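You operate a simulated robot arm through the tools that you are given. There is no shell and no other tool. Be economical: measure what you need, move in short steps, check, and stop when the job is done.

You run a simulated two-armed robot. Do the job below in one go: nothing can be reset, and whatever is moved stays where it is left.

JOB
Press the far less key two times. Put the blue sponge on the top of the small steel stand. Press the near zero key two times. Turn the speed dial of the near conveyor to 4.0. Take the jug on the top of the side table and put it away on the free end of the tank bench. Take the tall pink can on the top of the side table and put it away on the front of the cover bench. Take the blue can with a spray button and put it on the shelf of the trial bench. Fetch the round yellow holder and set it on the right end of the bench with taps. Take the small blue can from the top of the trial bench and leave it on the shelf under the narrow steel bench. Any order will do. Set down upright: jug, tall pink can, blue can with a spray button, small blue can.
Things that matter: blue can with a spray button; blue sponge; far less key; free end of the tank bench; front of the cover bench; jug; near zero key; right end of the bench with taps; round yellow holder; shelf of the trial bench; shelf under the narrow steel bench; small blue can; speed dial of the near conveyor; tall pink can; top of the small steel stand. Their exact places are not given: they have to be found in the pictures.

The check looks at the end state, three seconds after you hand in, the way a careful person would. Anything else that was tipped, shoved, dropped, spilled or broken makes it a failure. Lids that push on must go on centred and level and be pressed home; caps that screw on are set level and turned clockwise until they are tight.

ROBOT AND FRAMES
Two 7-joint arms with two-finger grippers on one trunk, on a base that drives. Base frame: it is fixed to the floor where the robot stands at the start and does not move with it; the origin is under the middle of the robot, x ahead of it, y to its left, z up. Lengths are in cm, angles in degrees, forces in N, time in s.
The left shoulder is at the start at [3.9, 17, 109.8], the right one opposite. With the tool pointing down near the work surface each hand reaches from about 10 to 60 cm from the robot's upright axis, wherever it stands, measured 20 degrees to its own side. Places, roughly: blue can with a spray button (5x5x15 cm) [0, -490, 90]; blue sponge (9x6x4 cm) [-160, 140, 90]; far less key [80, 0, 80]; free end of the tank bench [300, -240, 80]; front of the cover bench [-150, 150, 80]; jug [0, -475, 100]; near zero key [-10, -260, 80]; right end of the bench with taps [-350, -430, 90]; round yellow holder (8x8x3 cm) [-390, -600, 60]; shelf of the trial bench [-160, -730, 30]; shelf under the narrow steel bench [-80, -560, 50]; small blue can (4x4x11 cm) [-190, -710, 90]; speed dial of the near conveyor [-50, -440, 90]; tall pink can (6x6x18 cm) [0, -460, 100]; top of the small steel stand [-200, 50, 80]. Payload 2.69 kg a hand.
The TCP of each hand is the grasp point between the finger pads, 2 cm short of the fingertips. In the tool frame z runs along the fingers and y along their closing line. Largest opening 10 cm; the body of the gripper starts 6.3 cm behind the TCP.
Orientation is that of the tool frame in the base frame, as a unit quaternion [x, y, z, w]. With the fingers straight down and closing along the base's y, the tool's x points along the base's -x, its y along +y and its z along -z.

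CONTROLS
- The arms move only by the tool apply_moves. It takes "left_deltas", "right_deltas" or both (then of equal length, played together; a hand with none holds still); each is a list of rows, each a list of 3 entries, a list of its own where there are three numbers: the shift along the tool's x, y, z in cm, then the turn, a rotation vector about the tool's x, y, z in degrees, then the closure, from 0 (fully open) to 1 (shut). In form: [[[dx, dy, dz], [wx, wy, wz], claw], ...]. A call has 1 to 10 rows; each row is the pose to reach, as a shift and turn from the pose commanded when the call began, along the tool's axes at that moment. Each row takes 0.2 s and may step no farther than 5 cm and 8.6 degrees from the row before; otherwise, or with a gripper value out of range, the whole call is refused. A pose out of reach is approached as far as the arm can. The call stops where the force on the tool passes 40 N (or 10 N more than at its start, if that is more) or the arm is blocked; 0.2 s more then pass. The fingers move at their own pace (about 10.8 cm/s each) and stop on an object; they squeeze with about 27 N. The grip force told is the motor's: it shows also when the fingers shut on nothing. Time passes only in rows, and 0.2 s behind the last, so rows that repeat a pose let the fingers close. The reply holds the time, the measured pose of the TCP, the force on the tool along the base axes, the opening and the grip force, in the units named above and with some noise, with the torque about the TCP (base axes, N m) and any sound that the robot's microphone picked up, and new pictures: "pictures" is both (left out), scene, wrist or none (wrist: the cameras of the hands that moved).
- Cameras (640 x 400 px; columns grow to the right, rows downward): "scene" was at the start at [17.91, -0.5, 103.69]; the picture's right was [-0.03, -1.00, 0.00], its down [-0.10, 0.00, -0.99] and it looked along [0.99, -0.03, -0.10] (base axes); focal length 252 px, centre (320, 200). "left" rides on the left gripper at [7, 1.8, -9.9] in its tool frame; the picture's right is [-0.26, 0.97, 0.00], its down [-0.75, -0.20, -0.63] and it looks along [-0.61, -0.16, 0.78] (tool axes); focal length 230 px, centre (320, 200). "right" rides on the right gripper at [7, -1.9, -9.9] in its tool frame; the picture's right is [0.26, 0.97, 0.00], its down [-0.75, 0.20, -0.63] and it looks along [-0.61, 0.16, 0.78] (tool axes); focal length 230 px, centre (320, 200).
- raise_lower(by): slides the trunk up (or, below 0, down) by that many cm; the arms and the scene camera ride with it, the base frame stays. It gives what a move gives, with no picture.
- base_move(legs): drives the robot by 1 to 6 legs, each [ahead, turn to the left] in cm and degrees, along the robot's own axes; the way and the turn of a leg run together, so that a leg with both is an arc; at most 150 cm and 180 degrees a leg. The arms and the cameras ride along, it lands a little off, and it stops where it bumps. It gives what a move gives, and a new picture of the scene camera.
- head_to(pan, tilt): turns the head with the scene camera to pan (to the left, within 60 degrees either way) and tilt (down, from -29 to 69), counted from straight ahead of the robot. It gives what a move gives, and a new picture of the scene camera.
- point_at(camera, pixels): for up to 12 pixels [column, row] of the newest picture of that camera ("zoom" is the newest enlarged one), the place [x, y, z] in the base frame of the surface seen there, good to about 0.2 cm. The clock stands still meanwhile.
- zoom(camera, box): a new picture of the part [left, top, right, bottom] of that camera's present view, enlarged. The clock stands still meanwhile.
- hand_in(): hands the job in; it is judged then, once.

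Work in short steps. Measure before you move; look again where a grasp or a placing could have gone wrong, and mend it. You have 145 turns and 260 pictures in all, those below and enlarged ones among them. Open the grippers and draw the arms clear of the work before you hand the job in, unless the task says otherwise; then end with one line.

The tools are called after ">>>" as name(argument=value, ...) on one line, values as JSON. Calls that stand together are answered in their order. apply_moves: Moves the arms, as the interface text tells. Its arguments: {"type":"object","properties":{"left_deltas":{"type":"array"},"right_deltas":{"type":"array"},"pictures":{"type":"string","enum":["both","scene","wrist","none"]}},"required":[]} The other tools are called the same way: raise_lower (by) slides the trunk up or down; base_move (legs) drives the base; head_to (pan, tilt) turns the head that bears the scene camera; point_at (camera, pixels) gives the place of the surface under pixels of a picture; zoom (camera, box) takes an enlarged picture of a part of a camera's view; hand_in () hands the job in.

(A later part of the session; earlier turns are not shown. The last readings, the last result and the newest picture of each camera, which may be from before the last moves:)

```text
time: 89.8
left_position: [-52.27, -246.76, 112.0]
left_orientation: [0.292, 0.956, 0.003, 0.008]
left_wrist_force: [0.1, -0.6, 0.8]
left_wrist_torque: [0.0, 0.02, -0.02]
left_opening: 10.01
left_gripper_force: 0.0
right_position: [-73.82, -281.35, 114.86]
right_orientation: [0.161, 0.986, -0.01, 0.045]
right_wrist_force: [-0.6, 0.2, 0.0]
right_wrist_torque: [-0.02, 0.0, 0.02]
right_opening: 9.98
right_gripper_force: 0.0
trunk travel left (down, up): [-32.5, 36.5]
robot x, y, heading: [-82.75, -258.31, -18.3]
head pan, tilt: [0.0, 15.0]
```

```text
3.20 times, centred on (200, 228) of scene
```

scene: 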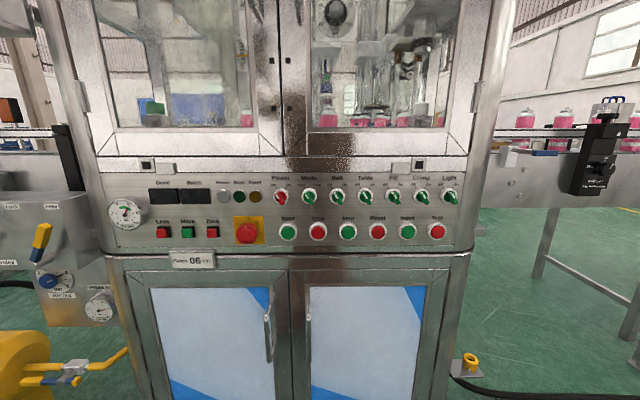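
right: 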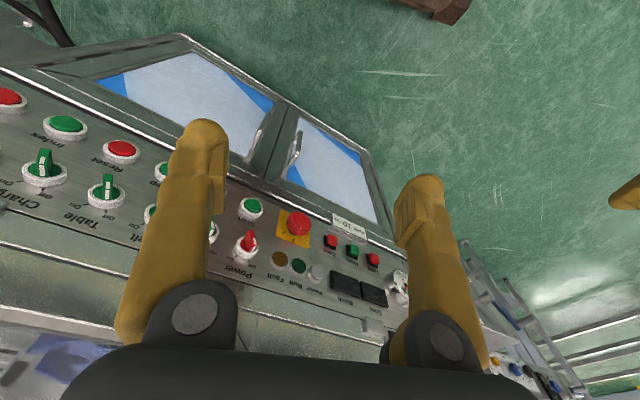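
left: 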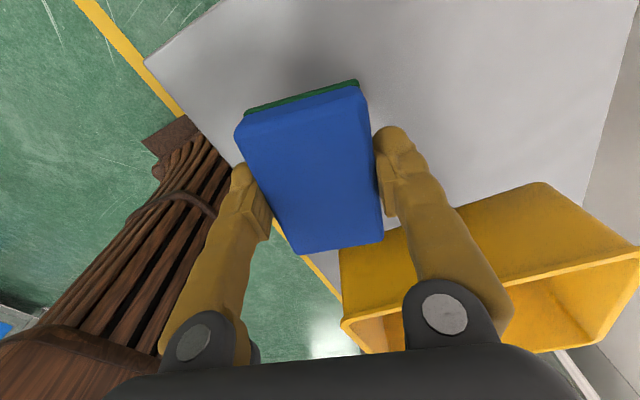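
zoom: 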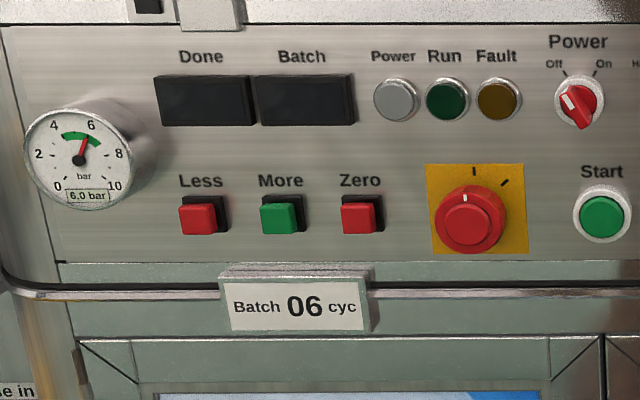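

Key centre is [−6.7,−257.6,78.5]. I'll swing the left hand forward-pointing with fingers shut, ending 9 cm before the key, and fix yaw next.

>>> apply_moves(left_deltas=[[[-3.3, 1.35, 3.35], [0, -8.6, 0], 1], [[-6.6, 2.7, 6.7], [0, -17.2, 0], 1], [[-9.9, 4.05, 10.05], [0, -25.8, 0], 1], [[-13.2, 5.4, 13.4], [0, -34.4, 0], 1], [[-16.5, 6.75, 16.75], [0, -43, 0], 1], [[-19.8, 8.1, 20.1], [0, -51.6, 0], 1], [[-23.1, 9.45, 23.45], [0, -60.2, 0], 1], [[-26.4, 10.8, 26.8], [0, -68.8, 0], 1], [[-29.7, 12.15, 30.15], [0, -77.4, 0], 1], [[-33, 13.5, 33.5], [0, -86, 0], 1]], pictures="none")

>>> apply_moves(left_deltas=[[[0, 0, 0], [-8, 0, 0], 1], [[0, 0, 0], [-16, 0, 0], 1], [[0, 0, 0], [-16, 0, 0], 1]])

```text
time: 92.0
left_position: [-12.29, -253.18, 79.16]
left_orientation: [0.233, 0.686, -0.213, 0.656]
left_wrist_force: [0.8, 0.1, 1.4]
left_wrist_torque: [0.07, 0.12, -0.09]
left_opening: 0.0
left_gripper_force: 27.4
left hand out of reach, approached as far as the arm can: row 7, 8, 9, 10
right_position: [-75.21, -280.69, 114.62]
right_orientation: [0.162, 0.986, -0.009, 0.029]
right_wrist_force: [0.5, 1.6, -0.2]
right_wrist_torque: [-0.09, 0.03, 0.0]
right_opening: 10.01
right_gripper_force: 0.0
trunk travel left (down, up): [-32.5, 36.5]
robot x, y, heading: [-82.75, -258.48, -18.1]
head pan, tilt: [0.0, 15.0]
```

```text
time: 92.8
left_position: [-12.41, -253.06, 79.18]
left_orientation: [0.125, 0.708, -0.096, 0.688]
left_wrist_force: [0.7, -0.6, -0.6]
left_wrist_torque: [-0.04, -0.07, 0.0]
left_opening: 0.0
left_gripper_force: 27.7
left hand out of reach, approached as far as the arm can: row 1, 2
right_position: [-75.21, -280.87, 114.59]
right_orientation: [0.162, 0.986, -0.007, 0.032]
right_wrist_force: [-0.2, -0.1, -0.5]
right_wrist_torque: [-0.02, -0.01, 0.0]
right_opening: 10.01
right_gripper_force: 0.2
trunk travel left (down, up): [-32.5, 36.5]
robot x, y, heading: [-82.8, -258.46, -18.6]
head pan, tilt: [0.0, 15.0]
```

scene: 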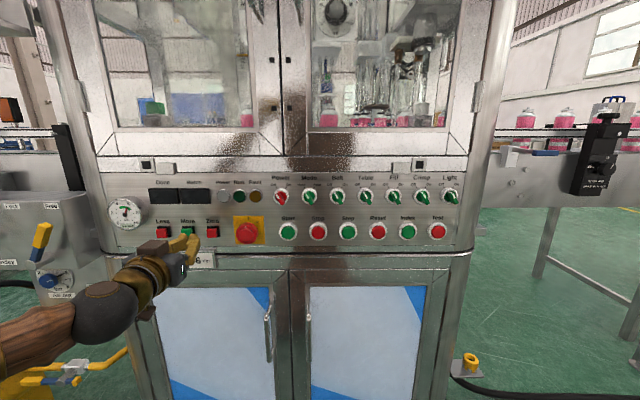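
left: 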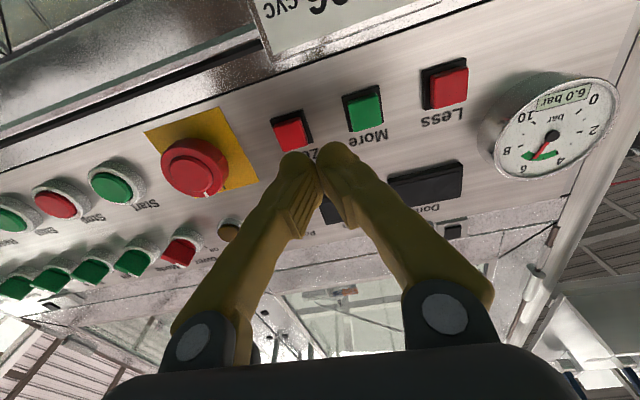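

Remaining is 4.8 cm ahead and 2.6 right, but the arm is near its reach. I'll draw the hand back 9 cm and shift right, then drive 8 cm closer.

>>> apply_moves(left_deltas=[[[0, -1.3, -4], [0, 0, 0], 1], [[0, -2.6, -8], [0, 0, 0], 1], [[0, -2.6, -10], [0, 0, 0], 1]], pictures="none")

>>> base_move(legs=[[8, 0]])

>>> zoom(camera="left", box=[160, 20, 480, 220])

```text
time: 93.6
left_position: [-22.95, -252.21, 79.5]
left_orientation: [0.121, 0.71, -0.098, 0.687]
left_wrist_force: [0.1, 1.4, 0.2]
left_wrist_torque: [0.01, 0.0, 0.01]
left_opening: 0.0
left_gripper_force: 27.0
right_position: [-75.34, -280.85, 114.56]
right_orientation: [0.16, 0.987, -0.008, 0.031]
right_wrist_force: [0.4, 0.0, -0.4]
right_wrist_torque: [-0.03, 0.02, 0.0]
right_opening: 9.99
right_gripper_force: 0.0
trunk travel left (down, up): [-32.5, 36.5]
robot x, y, heading: [-82.82, -258.5, -18.3]
head pan, tilt: [0.0, 15.0]
```

```text
time: 94.7
left_position: [-15.47, -254.74, 79.69]
left_orientation: [0.121, 0.709, -0.098, 0.688]
left_wrist_force: [0.6, -0.1, -0.2]
left_wrist_torque: [-0.03, -0.03, -0.02]
left_opening: 0.02
left_gripper_force: 27.3
right_position: [-68.28, -283.1, 115.12]
right_orientation: [0.162, 0.986, -0.011, 0.047]
right_wrist_force: [0.9, 0.0, 0.7]
right_wrist_torque: [-0.03, -0.03, 0.04]
right_opening: 10.03
right_gripper_force: 0.0
trunk travel left (down, up): [-32.5, 36.5]
robot x, y, heading: [-75.2, -261.07, -18.7]
head pan, tilt: [0.0, 15.0]
```

scene: 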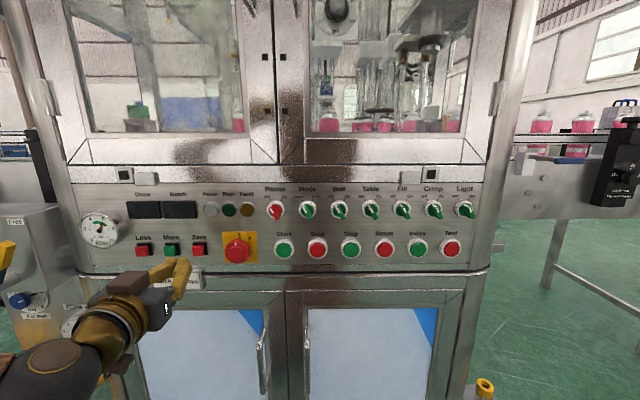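

```text
2.00 times, centred on (320, 120) of left
```

zoom: 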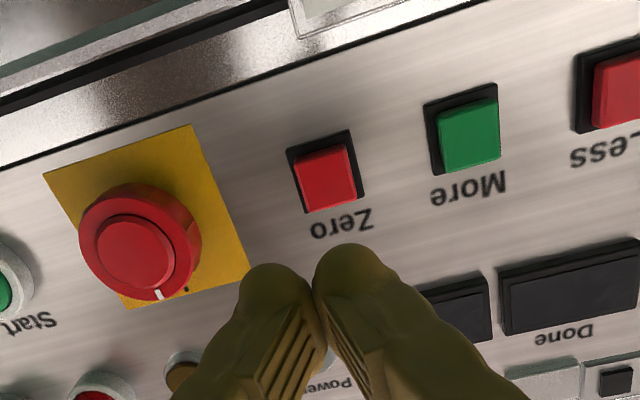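

I'll measure the key face from the zoomed wrist view before pressing.

>>> point_at(camera="zoom", pixels=[[325, 178], [300, 160], [350, 190], [270, 285], [350, 265]])

```text
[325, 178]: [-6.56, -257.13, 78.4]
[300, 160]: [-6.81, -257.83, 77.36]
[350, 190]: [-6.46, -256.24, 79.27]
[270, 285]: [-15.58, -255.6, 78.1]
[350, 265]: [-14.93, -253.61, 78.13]
```

Contact is expected at 7.3 cm, with 0.85 down. I'll press once to 8.1 and withdraw.

>>> apply_moves(left_deltas=[[[0.85, 0.05, 3], [0, 0, 0], 1], [[0.85, 0.05, 5.5], [0, 0, 0], 1], [[0.85, 0.05, 6.8], [0, 0, 0], 1], [[0.85, 0.05, 7.4], [0, 0, 0], 1], [[0.85, 0.05, 7.8], [0, 0, 0], 1], [[0.85, 0.05, 8.1], [0, 0, 0], 1], [[0.85, 0.05, 8.1], [0, 0, 0], 1], [[0.85, 0.05, 5.5], [0, 0, 0], 1], [[0.85, 0.05, 5.5], [0, 0, 0], 1]], pictures="wrist")

```text
time: 96.7
left_position: [-10.28, -256.3, 78.7]
left_orientation: [0.121, 0.708, -0.1, 0.689]
left_wrist_force: [0.1, 0.5, 0.9]
left_wrist_torque: [0.01, -0.02, 0.02]
left_opening: 0.02
left_gripper_force: 29.6
right_position: [-68.07, -283.42, 114.59]
right_orientation: [0.163, 0.986, -0.007, 0.03]
right_wrist_force: [31.9, -8.9, 10.7]
right_wrist_torque: [0.54, -0.4, -1.93]
right_opening: 10.0
right_gripper_force: 0.0
trunk travel left (down, up): [-32.5, 36.5]
robot x, y, heading: [-75.34, -261.45, -18.6]
head pan, tilt: [0.0, 15.0]
heard: click
```

left: 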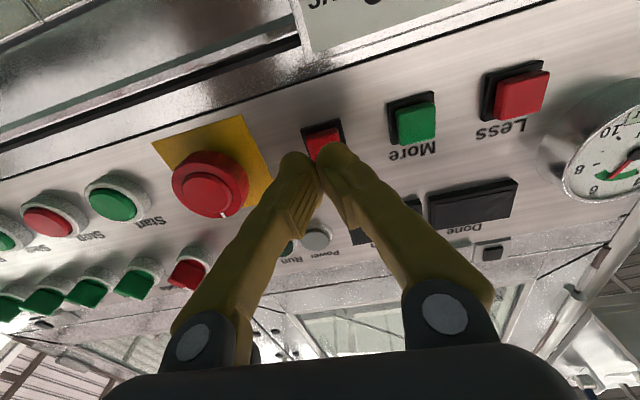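

Click heard. The right wrist shows a 33 N force, probably against my own body, so I'll ease it forward while pressing the second time.

>>> apply_moves(left_deltas=[[[0, 0, 1.3], [0, 0, 0], 1], [[0, 0, 1.9], [0, 0, 0], 1], [[0, 0, 2.3], [0, 0, 0], 1], [[0, 0, 2.6], [0, 0, 0], 1], [[0, 0, 2.6], [0, 0, 0], 1], [[0, 0, 0], [0, 0, 0], 1], [[0, 0, -5], [0, 0, 0], 1], [[0, 0, -10], [0, 0, 0], 1], [[0, 0, -14], [0, 0, 0], 1]], right_deltas=[[[-2, -1, 0], [0, 0, 0], 0], [[-4, -2, 0], [0, 0, 0], 0], [[-6, -3, 0], [0, 0, 0], 0], [[-8, -4, 0], [0, 0, 0], 0], [[-10, -4, 0], [0, 0, 0], 0], [[-12, -4, 0], [0, 0, 0], 0], [[-12, -4, 0], [0, 0, 0], 0], [[-12, -4, 0], [0, 0, 0], 0], [[-12, -4, 0], [0, 0, 0], 0]], pictures="none")

>>> zoom(camera="scene", box=[60, 180, 260, 305])

```text
time: 98.7
left_position: [-23.82, -252.1, 79.16]
left_orientation: [0.121, 0.707, -0.1, 0.689]
left_wrist_force: [0.3, -0.8, -0.1]
left_wrist_torque: [-0.02, 0.01, 0.01]
left_opening: 0.01
left_gripper_force: 29.0
right_position: [-58.41, -290.76, 116.05]
right_orientation: [0.162, 0.986, -0.011, 0.045]
right_wrist_force: [0.4, 0.3, 0.1]
right_wrist_torque: [-0.03, 0.03, -0.01]
right_opening: 9.99
right_gripper_force: 0.1
trunk travel left (down, up): [-32.5, 36.5]
robot x, y, heading: [-75.53, -261.21, -18.3]
head pan, tilt: [0.0, 15.0]
heard: click
```

```text
3.20 times, centred on (160, 242) of scene
```

zoom: 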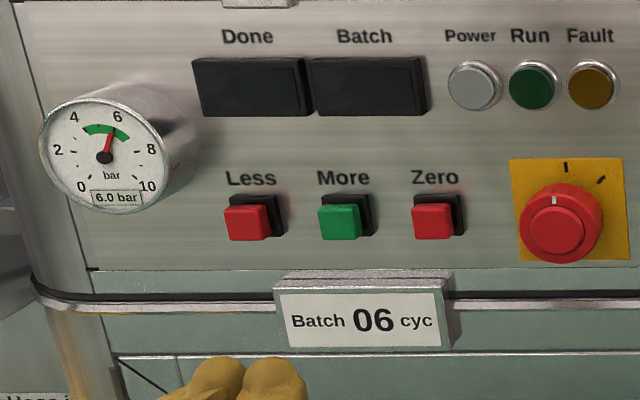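

Both clicks are done. I'll back off, drive along the line, and look at the near conveyor.

>>> base_move(legs=[[-15, 0], [0, -90], [120, 0], [0, 90]])

```text
time: 113.6
left_position: [-76.92, -361.23, 79.16]
left_orientation: [0.125, 0.708, -0.103, 0.688]
left_wrist_force: [-0.1, -0.1, -0.1]
left_wrist_torque: [0.02, 0.01, 0.0]
left_opening: 0.0
left_gripper_force: 30.2
right_position: [-111.86, -399.6, 116.15]
right_orientation: [0.168, 0.985, -0.012, 0.047]
right_wrist_force: [0.2, -0.1, -0.7]
right_wrist_torque: [0.02, 0.02, 0.01]
right_opening: 9.99
right_gripper_force: 0.0
trunk travel left (down, up): [-32.5, 36.5]
robot x, y, heading: [-128.09, -370.59, -19.3]
head pan, tilt: [0.0, 15.0]
```

scene: 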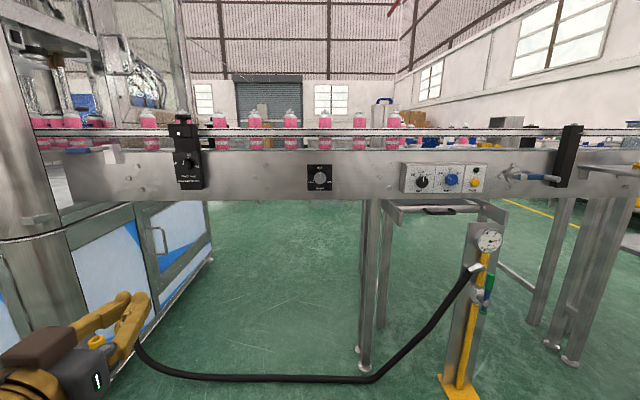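

Several knobs are on the conveyor: (188,165), (320,178) and the panel at (445,180). I'll zoom to find the speed dial.

>>> zoom(camera="scene", box=[380, 140, 540, 240])

>>> zoom(camera="scene", box=[160, 110, 352, 230])

>>> point_at(camera="scene", pixels=[[422, 181], [320, 178], [188, 165], [451, 181], [405, 165], [250, 185], [350, 190], [440, 212], [490, 240]])

```text
4.00 times, centred on (460, 190) of scene
```

zoom: 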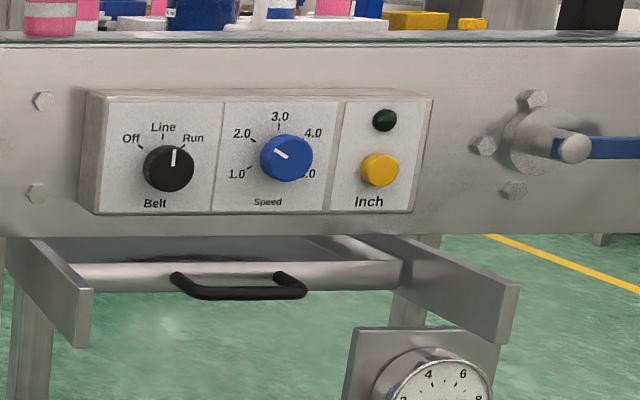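

```text
3.33 times, centred on (256, 170) of scene
```

zoom: 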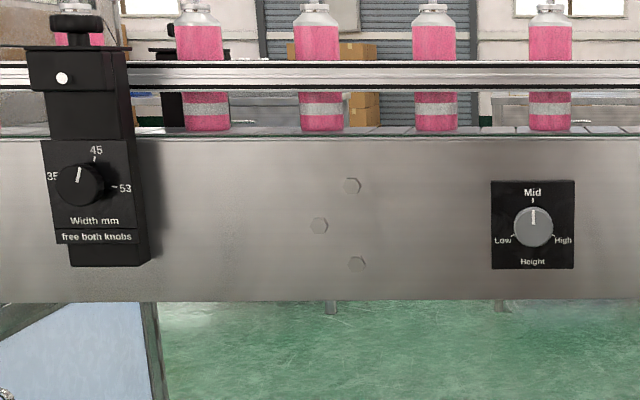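

```text
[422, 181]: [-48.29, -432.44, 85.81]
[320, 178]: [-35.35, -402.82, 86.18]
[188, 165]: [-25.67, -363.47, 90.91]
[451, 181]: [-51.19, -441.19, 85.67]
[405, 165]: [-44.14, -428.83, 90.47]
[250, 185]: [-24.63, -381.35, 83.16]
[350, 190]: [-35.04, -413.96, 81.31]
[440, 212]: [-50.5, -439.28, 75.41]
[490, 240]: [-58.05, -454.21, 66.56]
```

The blue Speed dial is at [−51.2,−441.2,85.7], now pointing near 2. I'll measure the hose and post on the floor before approaching.

>>> point_at(camera="scene", pixels=[[365, 380], [270, 378], [180, 375], [420, 345], [445, 385], [480, 398], [462, 300], [150, 360], [340, 380]])

```text
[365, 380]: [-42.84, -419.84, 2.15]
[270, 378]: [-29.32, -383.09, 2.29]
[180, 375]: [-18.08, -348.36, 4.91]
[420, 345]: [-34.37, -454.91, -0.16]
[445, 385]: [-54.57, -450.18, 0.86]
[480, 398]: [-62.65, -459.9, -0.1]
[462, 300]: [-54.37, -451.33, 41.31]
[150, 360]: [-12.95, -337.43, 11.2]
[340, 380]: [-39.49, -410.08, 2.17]
```

Everything on the floor lies within 5 cm of the conveyor plane, so approach is clear. I'll shift 61 cm along, face −18° and move 22 cm closer.

>>> base_move(legs=[[0, -90], [61, 0], [0, 91], [22, 0]])

```text
time: 126.2
left_position: [-77.23, -426.31, 79.96]
left_orientation: [0.124, 0.702, -0.105, 0.693]
left_wrist_force: [0.1, 0.4, 0.3]
left_wrist_torque: [0.02, 0.01, 0.01]
left_opening: 0.0
left_gripper_force: 29.5
right_position: [-112.96, -464.44, 116.35]
right_orientation: [0.169, 0.984, -0.013, 0.053]
right_wrist_force: [0.5, 0.5, 0.3]
right_wrist_torque: [0.03, 0.01, 0.0]
right_opening: 9.98
right_gripper_force: 0.0
trunk travel left (down, up): [-32.5, 36.5]
robot x, y, heading: [-128.19, -435.1, -19.4]
head pan, tilt: [0.0, 15.0]
```

scene: 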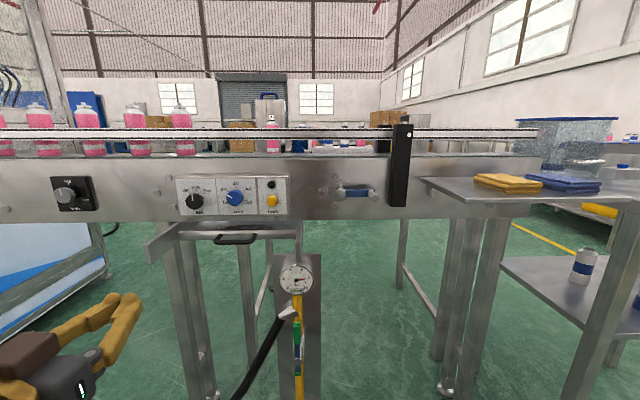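

The dial is at (236,198). I'll zoom and measure dial and plate.

>>> zoom(camera="scene", box=[176, 165, 304, 245])

>>> point_at(camera="zoom", pixels=[[295, 165], [262, 165], [330, 165], [295, 132], [295, 198], [250, 100], [370, 85], [345, 200], [480, 145], [350, 360], [300, 340]])

```text
5.00 times, centred on (240, 205) of scene
```

zoom: 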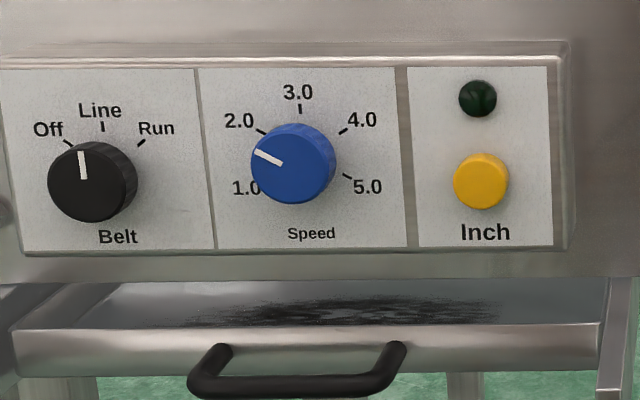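

```text
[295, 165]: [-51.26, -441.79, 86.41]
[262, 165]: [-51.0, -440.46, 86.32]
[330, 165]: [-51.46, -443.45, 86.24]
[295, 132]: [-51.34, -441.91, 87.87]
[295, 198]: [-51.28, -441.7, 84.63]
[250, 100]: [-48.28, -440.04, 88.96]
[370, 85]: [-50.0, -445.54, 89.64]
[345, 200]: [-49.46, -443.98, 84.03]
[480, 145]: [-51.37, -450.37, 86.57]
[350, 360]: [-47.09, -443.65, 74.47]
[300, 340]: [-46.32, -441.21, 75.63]
```

Knob face centre is about [−51.3,−441.8,86.2], plate 2.4 cm behind, and the pointer reads about 1.9, so it needs roughly +126° clockwise. I'll drive 12 cm closer.

>>> base_move(legs=[[12, 0]])

>>> apply_moves(left_deltas=[[[-1, -1, 0], [0, 0, -8.5], 0.4], [[-2, -2, 0], [0, 0, -17], 0.4], [[-3, -3, 0], [0, 0, -25.5], 0.4], [[-4, -4, 0], [0, 0, -34], 0.4], [[-5, -5, 0], [0, 0, -42.5], 0.4], [[-6, -6, 0], [0, 0, -51], 0.4], [[-6, -6, 0], [0, 0, -58], 0.4], [[-6, -6, 0], [0, 0, -58], 0.4]])

```text
time: 127.5
left_position: [-68.24, -429.31, 81.32]
left_orientation: [0.121, 0.691, -0.106, 0.704]
left_wrist_force: [0.6, -0.5, -0.1]
left_wrist_torque: [-0.01, -0.06, 0.01]
left_opening: 0.02
left_gripper_force: 29.0
right_position: [-105.14, -467.07, 117.15]
right_orientation: [0.168, 0.983, -0.016, 0.07]
right_wrist_force: [-0.1, 0.4, 0.9]
right_wrist_torque: [0.03, 0.0, -0.01]
right_opening: 10.01
right_gripper_force: 0.1
trunk travel left (down, up): [-32.5, 36.5]
robot x, y, heading: [-116.33, -439.49, -19.6]
head pan, tilt: [0.0, 15.0]
```

scene: 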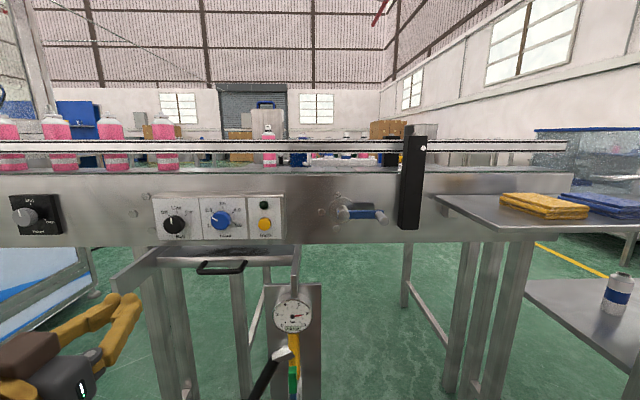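

```text
time: 129.3
left_position: [-68.85, -435.64, 86.38]
left_orientation: [-0.233, 0.669, -0.432, 0.558]
left_wrist_force: [-0.3, -0.1, 0.5]
left_wrist_torque: [0.01, 0.02, 0.0]
left_opening: 6.03
left_gripper_force: 0.1
right_position: [-102.92, -467.93, 115.93]
right_orientation: [0.169, 0.985, -0.011, 0.039]
right_wrist_force: [0.1, -0.4, -0.1]
right_wrist_torque: [-0.03, 0.01, 0.0]
right_opening: 10.0
right_gripper_force: 0.1
trunk travel left (down, up): [-32.5, 36.5]
robot x, y, heading: [-116.41, -439.85, -19.6]
head pan, tilt: [0.0, 15.0]
```

scene: 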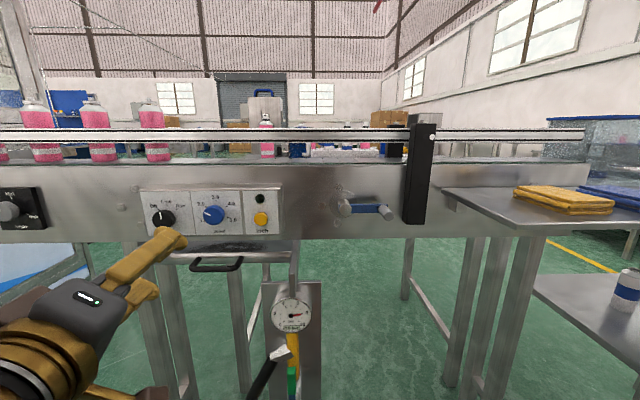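
left: 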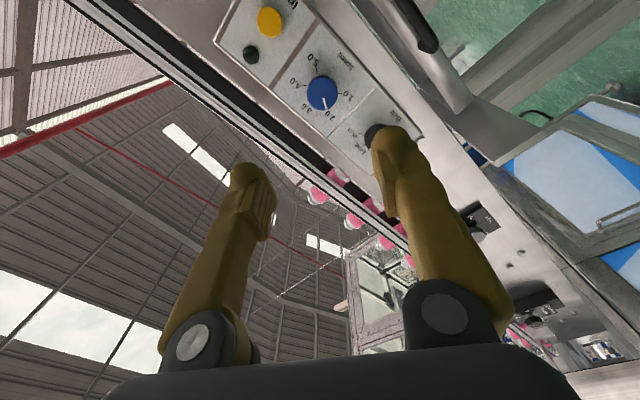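

Fingers are rolled −58° and straddle direction is set. I'll measure the knob from the wrist camera.

>>> zoom(camera="left", box=[240, 40, 400, 140])

>>> point_at(camera="zoom", pixels=[[325, 205], [290, 170], [365, 235], [300, 250], [350, 165], [240, 225], [420, 190]])

```text
4.00 times, centred on (320, 90) of left
```

zoom: 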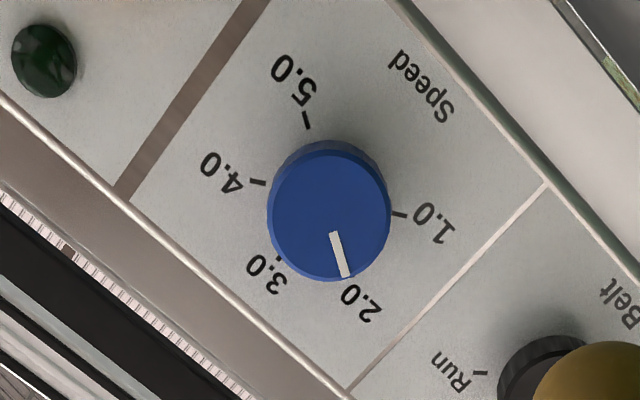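

```text
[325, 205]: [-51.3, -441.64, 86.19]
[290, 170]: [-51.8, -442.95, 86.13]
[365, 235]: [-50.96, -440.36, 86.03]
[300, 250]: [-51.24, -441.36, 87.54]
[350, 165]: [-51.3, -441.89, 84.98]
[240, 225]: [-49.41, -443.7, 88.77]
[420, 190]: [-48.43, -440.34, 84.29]
```

Knob centre is [−51.35,−441.7,86.25] and the pointer reads 2.0, so a 120° clockwise turn is needed. I'll advance 18.3 cm and close on the knob.

>>> apply_moves(left_deltas=[[[0.2, 0, 4.5], [0, 0, 0], 0.4], [[0.2, 0, 9], [0, 0, 0], 0.4], [[0.2, 0, 13], [0, 0, 0], 0.4], [[0.2, 0, 16], [0, 0, 0], 0.4], [[0.2, 0, 18.3], [0, 0, 0], 0.4], [[0.2, 0, 18.3], [0, 0, 0], 0.4], [[0.2, 0, 18.3], [0, 0, 0], 1], [[0.2, 0, 18.3], [0, 0, 0], 1]], pictures="wrist")

```text
time: 131.1
left_position: [-51.56, -441.36, 86.17]
left_orientation: [-0.232, 0.669, -0.431, 0.56]
left_wrist_force: [3.7, 3.8, -2.8]
left_wrist_torque: [-0.03, 0.12, 0.23]
left_opening: 3.44
left_gripper_force: 45.1
right_position: [-102.91, -467.79, 116.07]
right_orientation: [0.168, 0.985, -0.011, 0.039]
right_wrist_force: [-0.4, -0.8, 0.3]
right_wrist_torque: [0.02, -0.01, -0.01]
right_opening: 9.99
right_gripper_force: 0.1
trunk travel left (down, up): [-32.5, 36.5]
robot x, y, heading: [-116.25, -439.55, -19.6]
head pan, tilt: [0.0, 15.0]
```

left: 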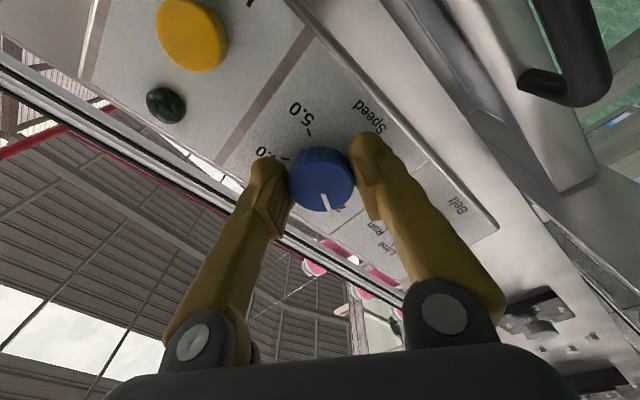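

Gripped at 3.44 cm. I'll turn 80° clockwise first.

>>> apply_moves(left_deltas=[[[0, 0, 0], [0, 0, 8], 1], [[0, 0, 0], [0, 0, 16], 1], [[0, 0, 0], [0, 0, 24], 1], [[0, 0, 0], [0, 0, 32], 1], [[0, 0, 0], [0, 0, 40], 1], [[0, 0, 0], [0, 0, 48], 1], [[0, 0, 0], [0, 0, 56], 1], [[0, 0, 0], [0, 0, 64], 1], [[0, 0, 0], [0, 0, 72], 1], [[0, 0, 0], [0, 0, 80], 1]], pictures="wrist")

```text
time: 133.3
left_position: [-51.34, -441.26, 86.2]
left_orientation: [0.251, 0.662, 0.033, 0.705]
left_wrist_force: [10.9, 26.8, -4.1]
left_wrist_torque: [0.13, 0.62, 0.67]
left_opening: 3.41
left_gripper_force: 44.5
right_position: [-102.79, -467.73, 115.95]
right_orientation: [0.169, 0.985, -0.013, 0.04]
right_wrist_force: [-0.2, -0.8, -0.4]
right_wrist_torque: [-0.02, 0.01, 0.01]
right_opening: 9.98
right_gripper_force: 0.1
trunk travel left (down, up): [-32.5, 36.5]
robot x, y, heading: [-116.5, -439.15, -19.6]
head pan, tilt: [0.0, 15.0]
```

left: 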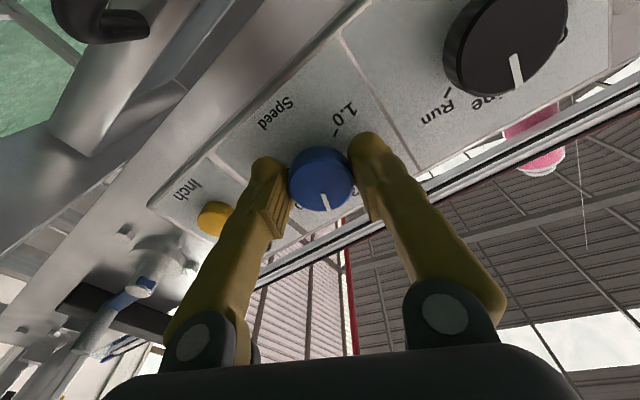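

The knob follows without slip, but a 27 N side load has built up. I'll ease the hand +y and complete the remaining 40°.

>>> apply_moves(left_deltas=[[[0.15, 0.35, 0], [0, 0, 0], 1], [[0.18, 0.4, 0], [0, 0, 8], 1], [[0.2, 0.45, 0], [0, 0, 16], 1], [[0.2, 0.5, 0], [0, 0, 24], 1], [[0.2, 0.5, 0], [0, 0, 32], 1], [[0.2, 0.5, 0], [0, 0, 40], 1], [[0.2, 0.5, 0], [0, 0, 40], 1]], pictures="wrist")

```text
time: 134.9
left_position: [-51.37, -441.1, 86.34]
left_orientation: [0.465, 0.533, 0.27, 0.653]
left_wrist_force: [6.8, 7.7, -1.1]
left_wrist_torque: [-0.01, 0.0, 0.2]
left_opening: 3.45
left_gripper_force: 45.1
right_position: [-102.84, -467.9, 116.01]
right_orientation: [0.169, 0.985, -0.011, 0.039]
right_wrist_force: [-1.8, -0.7, 0.1]
right_wrist_torque: [0.01, 0.0, -0.01]
right_opening: 9.98
right_gripper_force: 0.0
trunk travel left (down, up): [-32.5, 36.5]
robot x, y, heading: [-116.46, -439.59, -19.2]
head pan, tilt: [0.0, 15.0]
```

left: 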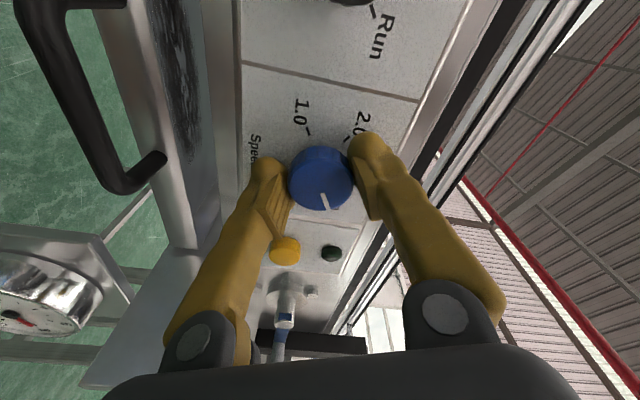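

The measured turn is 120.2°. I'll open, withdraw straight back and check the pointer.

>>> apply_moves(left_deltas=[[[0, 0, 0], [0, 0, 0], 0.4], [[0, 0, 0], [0, 0, 0], 0.4], [[0, 0, 0], [0, 0, 0], 0.4], [[0, 0, -3], [0, 0, 0], 0.4], [[0, 0, -7], [0, 0, 0], 0.4], [[0, 0, -11], [0, 0, 0], 0.4], [[0, 0, -15], [0, 0, 0], 0.4], [[0, 0, -19], [0, 0, 0], 0.4]], pictures="wrist")

>>> zoom(camera="left", box=[240, 20, 432, 140])

>>> zoom(camera="scene", box=[140, 175, 300, 275])

```text
time: 136.7
left_position: [-69.22, -434.72, 86.42]
left_orientation: [0.459, 0.537, 0.272, 0.653]
left_wrist_force: [-0.8, 0.3, 0.4]
left_wrist_torque: [-0.01, -0.04, -0.03]
left_opening: 5.98
left_gripper_force: 0.0
right_position: [-102.88, -467.85, 115.97]
right_orientation: [0.168, 0.985, -0.011, 0.041]
right_wrist_force: [0.0, -0.2, -0.3]
right_wrist_torque: [-0.01, -0.02, 0.01]
right_opening: 10.01
right_gripper_force: 0.1
trunk travel left (down, up): [-32.5, 36.5]
robot x, y, heading: [-116.57, -439.63, -19.6]
head pan, tilt: [0.0, 15.0]
```

left: 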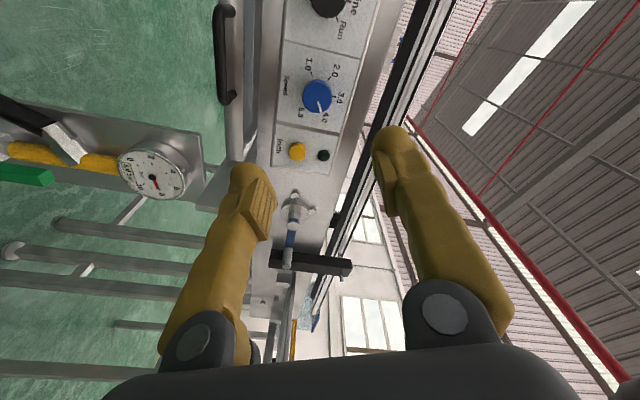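

```text
3.33 times, centred on (336, 80) of left
```

zoom: 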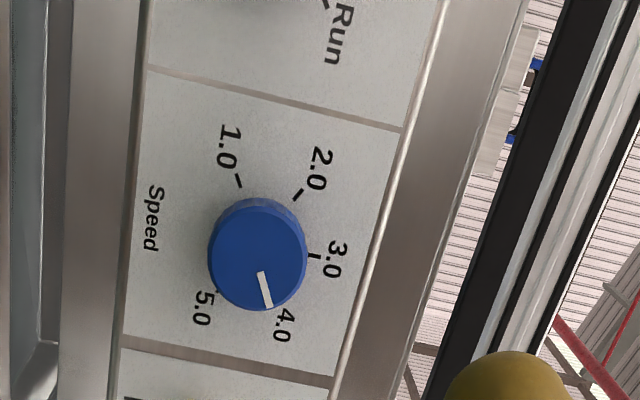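

```text
4.00 times, centred on (220, 225) of scene
```

zoom: 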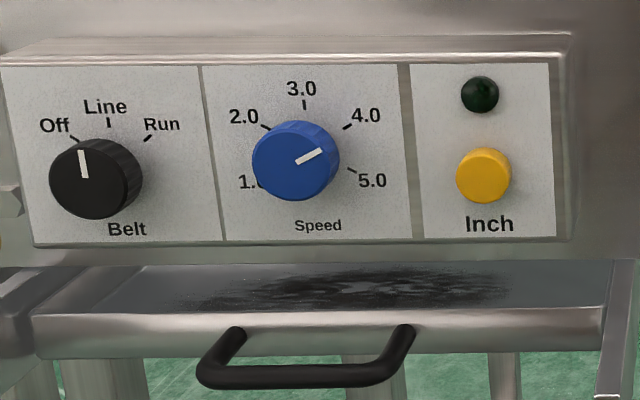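

The pointer sits on 4.0 within about 0.03. Next I'll look for the side table with the jug, by zooming on the view beyond the conveyor.

>>> zoom(camera="scene", box=[220, 80, 412, 200])

>>> zoom(camera="scene", box=[400, 100, 640, 250])

>>> point_at(camera="scene", pixels=[[264, 95], [266, 112], [268, 148], [350, 145], [350, 135], [420, 130], [540, 205], [622, 285], [590, 125], [500, 145]])

```text
3.33 times, centred on (316, 140) of scene
```

zoom: 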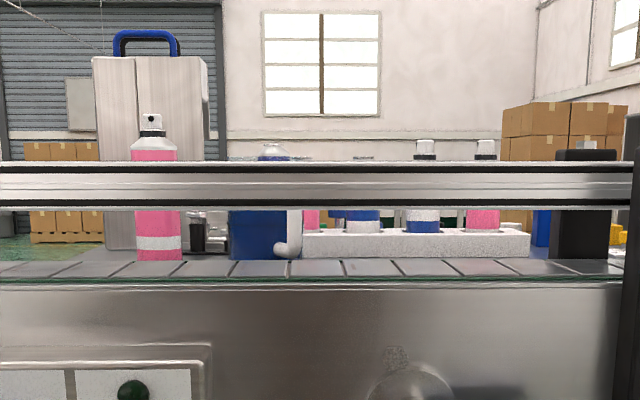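

```text
2.67 times, centred on (520, 175) of scene
```

zoom: 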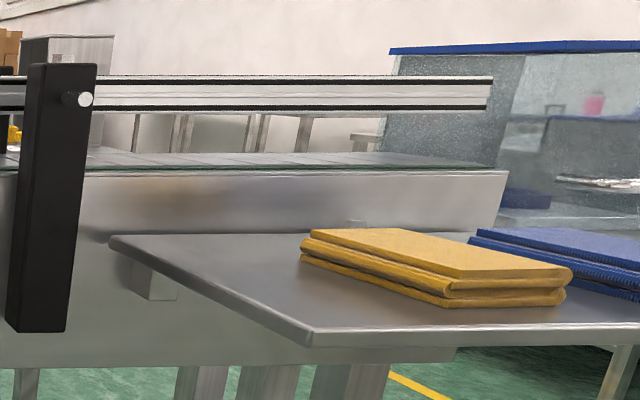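

```text
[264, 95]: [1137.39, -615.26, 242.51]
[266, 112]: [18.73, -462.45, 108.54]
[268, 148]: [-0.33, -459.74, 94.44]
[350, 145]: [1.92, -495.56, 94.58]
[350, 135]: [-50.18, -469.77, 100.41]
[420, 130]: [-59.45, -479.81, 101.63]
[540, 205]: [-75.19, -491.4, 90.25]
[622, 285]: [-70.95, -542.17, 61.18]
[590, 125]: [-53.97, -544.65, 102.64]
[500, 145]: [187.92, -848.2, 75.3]
```

The side table stands behind the conveyor with pink can, blue jug and spray-can tray, so I must go round. First I'll back off and fold the left hand to tool-down.

>>> base_move(legs=[[-40, 0]])

>>> apply_moves(left_deltas=[[[0, 0, -2], [0, 0, -8.5], 0], [[0, 0, -4], [0, 0, -17], 0], [[0, 0, -6], [0, 0, -25.5], 0], [[0, 0, -8], [0, 0, -34], 0], [[0, 0, -10], [0, 0, -42.5], 0], [[0, 0, -10], [0, 0, -51], 0], [[0, 0, -10], [0, 0, -59.5], 0], [[0, 0, -10], [0, 0, -62], 0]], pictures="none")

>>> apply_moves(left_deltas=[[[-2.4, -0.5, -1], [0, 8.6, 0], 0], [[-4.8, -1, -2], [0, 17.2, 0], 0], [[-7.2, -1.5, -3], [0, 25.8, 0], 0], [[-9.6, -2, -4], [0, 34.4, 0], 0], [[-12, -2.5, -5], [0, 43, 0], 0], [[-14.4, -3, -6], [0, 51.6, 0], 0], [[-16.8, -3.5, -7], [0, 60.2, 0], 0], [[-19.2, -4, -8], [0, 68.8, 0], 0], [[-21.6, -4.5, -9], [0, 77.4, 0], 0], [[-24, -5, -10], [0, 86, 0], 0]], pictures="none")

>>> head_to(pan=-45, tilt=20)

```text
time: 139.2
left_position: [-106.96, -421.35, 86.37]
left_orientation: [0.461, 0.537, 0.272, 0.652]
left_wrist_force: [-0.1, 0.4, 0.2]
left_wrist_torque: [0.0, -0.04, -0.05]
left_opening: 6.01
left_gripper_force: 0.1
right_position: [-140.83, -454.58, 115.99]
right_orientation: [0.168, 0.985, -0.011, 0.04]
right_wrist_force: [-0.4, 0.3, 0.3]
right_wrist_torque: [0.0, -0.03, 0.01]
right_opening: 10.03
right_gripper_force: 0.0
trunk travel left (down, up): [-32.5, 36.5]
robot x, y, heading: [-154.5, -426.16, -19.3]
head pan, tilt: [0.0, 15.0]
```

scene: 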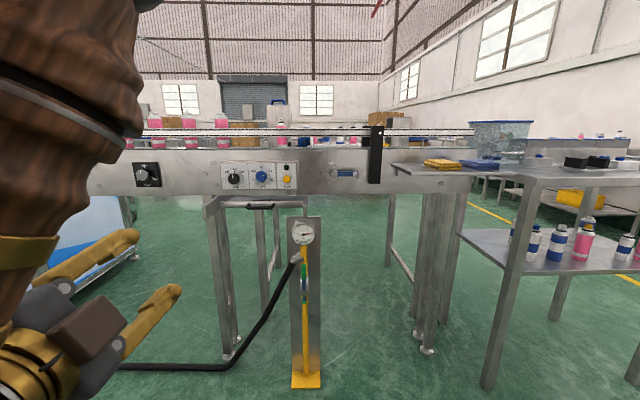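

```text
time: 140.9
left_position: [-108.56, -421.5, 88.44]
left_orientation: [0.105, 0.702, -0.097, 0.697]
left_wrist_force: [-0.6, 0.0, -0.3]
left_wrist_torque: [0.02, -0.04, -0.02]
left_opening: 10.01
left_gripper_force: 0.0
left hand out of reach, approached as far as the arm can: row 1, 2, 3, 4, 5, 6, 7, 8
right_position: [-142.15, -454.21, 115.47]
right_orientation: [0.169, 0.985, -0.009, 0.025]
right_wrist_force: [-0.1, -0.2, 0.0]
right_wrist_torque: [-0.01, 0.02, 0.03]
right_opening: 10.03
right_gripper_force: 0.0
trunk travel left (down, up): [-32.5, 36.5]
robot x, y, heading: [-154.43, -426.19, -19.3]
head pan, tilt: [0.0, 15.0]
```

```text
time: 143.2
left_position: [-120.38, -424.07, 112.26]
left_orientation: [0.156, 0.987, 0.004, 0.041]
left_wrist_force: [0.2, 0.0, 0.4]
left_wrist_torque: [0.03, 0.04, 0.02]
left_opening: 10.02
left_gripper_force: 0.0
left hand out of reach, approached as far as the arm can: row 2, 3, 4, 5, 6
right_position: [-142.06, -454.21, 115.48]
right_orientation: [0.169, 0.985, -0.01, 0.025]
right_wrist_force: [-1.1, -0.7, -1.0]
right_wrist_torque: [0.03, 0.02, -0.03]
right_opening: 9.99
right_gripper_force: 0.1
trunk travel left (down, up): [-32.5, 36.5]
robot x, y, heading: [-154.33, -426.21, -19.4]
head pan, tilt: [0.0, 15.0]
```

```text
time: 144.3
left_position: [-120.32, -424.06, 112.15]
left_orientation: [0.156, 0.987, 0.004, 0.044]
left_wrist_force: [-0.9, 0.5, 0.0]
left_wrist_torque: [0.0, 0.03, 0.02]
left_opening: 9.98
left_gripper_force: 0.1
right_position: [-142.15, -454.19, 115.37]
right_orientation: [0.168, 0.985, -0.01, 0.024]
right_wrist_force: [0.2, 0.5, -0.8]
right_wrist_torque: [0.01, 0.03, -0.02]
right_opening: 10.0
right_gripper_force: 0.0
trunk travel left (down, up): [-32.5, 36.5]
robot x, y, heading: [-154.09, -426.2, -19.5]
head pan, tilt: [-45.0, 20.0]
```

scene: 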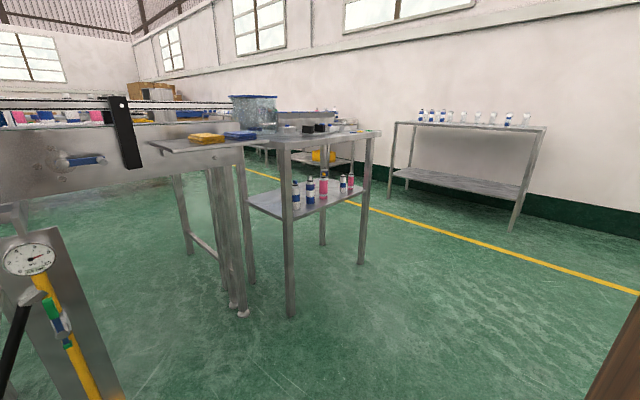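

The trial bench seems to be by the wall at (470,130), and the narrow bench has shelf goods at (320,190). I'll measure the layout.

>>> point_at(camera="scene", pixels=[[291, 312], [240, 310], [362, 262], [283, 142], [375, 133], [255, 115], [398, 125], [545, 128], [512, 228], [392, 195], [300, 207], [270, 195]])

>>> zoom(camera="scene", box=[120, 80, 400, 220])

>>> zoom(camera="scene", box=[380, 95, 560, 207])

```text
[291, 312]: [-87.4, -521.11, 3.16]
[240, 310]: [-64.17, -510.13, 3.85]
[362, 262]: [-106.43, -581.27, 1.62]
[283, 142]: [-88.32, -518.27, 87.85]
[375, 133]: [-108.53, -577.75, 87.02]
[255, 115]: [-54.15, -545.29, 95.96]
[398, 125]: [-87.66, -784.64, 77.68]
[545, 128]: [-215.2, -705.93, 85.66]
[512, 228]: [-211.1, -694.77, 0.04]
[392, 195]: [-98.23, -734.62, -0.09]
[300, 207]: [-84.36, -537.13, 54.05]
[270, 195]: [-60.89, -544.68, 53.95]
```

```text
2.29 times, centred on (260, 150) of scene
```

zoom: 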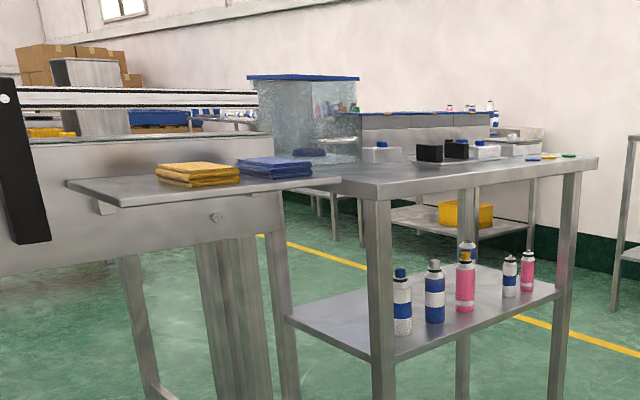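

```text
3.56 times, centred on (470, 151) of scene
```

zoom: 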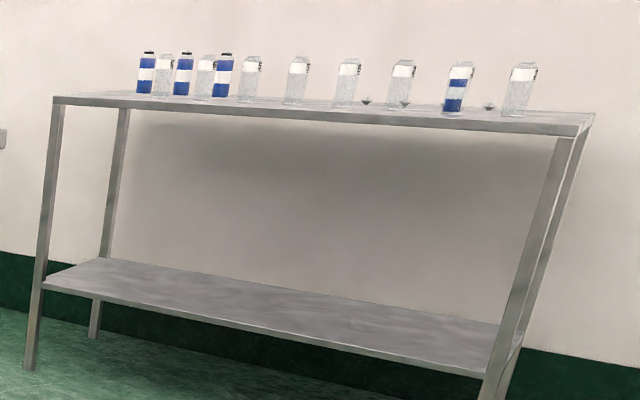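

The small blue can should be the isolated blue one on the trial bench near [−190,−710]. I'll drive there, facing −108°.

>>> base_move(legs=[[0, -78.8], [110, 0], [110, 0], [0, -9.7]])

>>> head_to(pan=0, tilt=25)

```text
time: 159.3
left_position: [-183.91, -677.66, 112.22]
left_orientation: [0.802, 0.596, -0.027, 0.034]
left_wrist_force: [0.1, 0.3, -0.2]
left_wrist_torque: [-0.01, 0.01, -0.01]
left_opening: 9.96
left_gripper_force: 0.0
right_position: [-214.5, -656.56, 115.52]
right_orientation: [0.81, 0.586, -0.024, 0.011]
right_wrist_force: [-0.7, -0.1, 0.5]
right_wrist_torque: [0.02, -0.03, 0.04]
right_opening: 9.99
right_gripper_force: 0.0
trunk travel left (down, up): [-32.5, 36.5]
robot x, y, heading: [-186.69, -644.1, -108.1]
head pan, tilt: [-45.0, 20.0]
```

scene: 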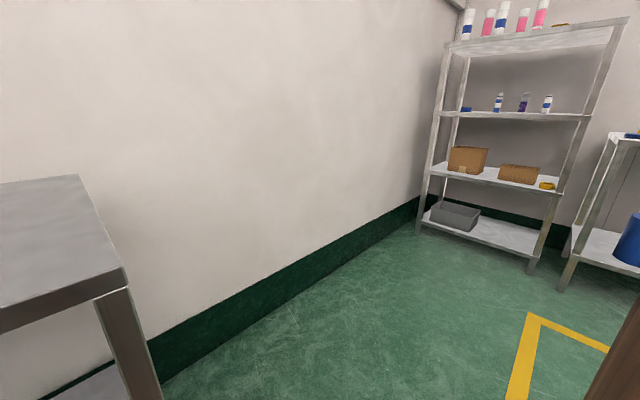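

```text
time: 160.4
left_position: [-183.26, -675.95, 112.78]
left_orientation: [0.801, 0.596, -0.034, 0.04]
left_wrist_force: [0.1, -0.7, -0.3]
left_wrist_torque: [0.02, -0.02, 0.04]
left_opening: 10.01
left_gripper_force: 0.0
right_position: [-214.05, -654.97, 115.01]
right_orientation: [0.81, 0.586, -0.013, 0.003]
right_wrist_force: [0.6, 0.4, 0.3]
right_wrist_torque: [0.01, -0.03, 0.01]
right_opening: 10.0
right_gripper_force: 0.0
trunk travel left (down, up): [-32.5, 36.5]
robot x, y, heading: [-186.58, -644.04, -108.1]
head pan, tilt: [0.0, 25.0]
```

scene: 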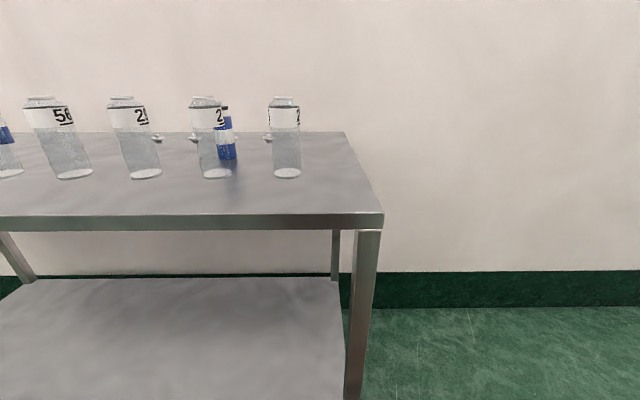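

The blue can at (226,135) stands behind a clear bottle at (210,140). I'll zoom and measure.

>>> zoom(camera="scene", box=[160, 80, 320, 190])

>>> point_at(camera="zoom", pixels=[[275, 165], [265, 240], [262, 310], [180, 250], [215, 380], [510, 240], [510, 385], [400, 350], [150, 75], [280, 130]])

>>> point_at(camera="scene", pixels=[[383, 216], [346, 133], [140, 214], [380, 232], [200, 300], [345, 310], [330, 285], [145, 172], [4, 140]])

```text
3.64 times, centred on (240, 135) of scene
```

zoom: 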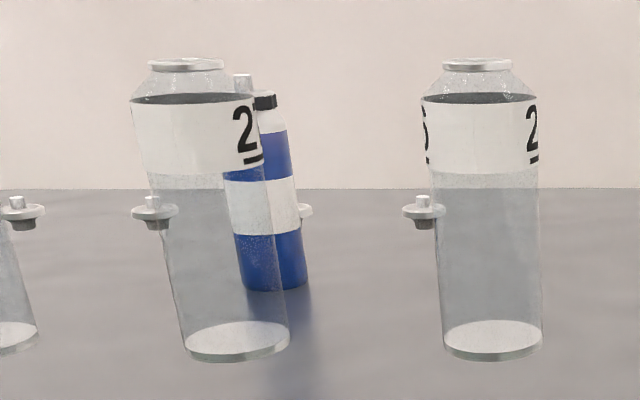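

```text
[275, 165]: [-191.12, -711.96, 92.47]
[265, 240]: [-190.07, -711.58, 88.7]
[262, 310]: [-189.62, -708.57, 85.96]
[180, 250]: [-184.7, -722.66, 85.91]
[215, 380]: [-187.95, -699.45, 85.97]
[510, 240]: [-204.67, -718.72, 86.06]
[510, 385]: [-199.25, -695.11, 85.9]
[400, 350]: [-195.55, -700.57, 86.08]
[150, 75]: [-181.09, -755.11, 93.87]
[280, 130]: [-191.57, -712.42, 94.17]
```

```text
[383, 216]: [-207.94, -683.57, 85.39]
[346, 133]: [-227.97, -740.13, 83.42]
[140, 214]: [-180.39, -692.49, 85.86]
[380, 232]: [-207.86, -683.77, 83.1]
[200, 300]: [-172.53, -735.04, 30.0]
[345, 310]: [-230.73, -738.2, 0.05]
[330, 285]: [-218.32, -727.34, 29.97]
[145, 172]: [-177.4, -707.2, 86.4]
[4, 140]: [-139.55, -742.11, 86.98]
```

I need bottle heights and exact can position; I'll measure labels and caps.

>>> point_at(camera="zoom", pixels=[[190, 110], [190, 160], [480, 110], [185, 63], [475, 64], [265, 102], [285, 280], [270, 205], [295, 205], [300, 205], [245, 85], [305, 212]])

```text
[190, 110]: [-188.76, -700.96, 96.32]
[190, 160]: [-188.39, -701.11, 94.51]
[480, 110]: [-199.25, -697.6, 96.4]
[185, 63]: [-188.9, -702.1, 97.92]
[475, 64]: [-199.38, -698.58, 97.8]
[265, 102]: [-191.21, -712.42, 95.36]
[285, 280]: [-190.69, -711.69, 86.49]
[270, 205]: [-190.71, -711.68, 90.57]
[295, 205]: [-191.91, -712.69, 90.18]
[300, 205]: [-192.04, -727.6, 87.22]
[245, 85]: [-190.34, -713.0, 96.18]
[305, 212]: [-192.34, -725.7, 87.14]
```

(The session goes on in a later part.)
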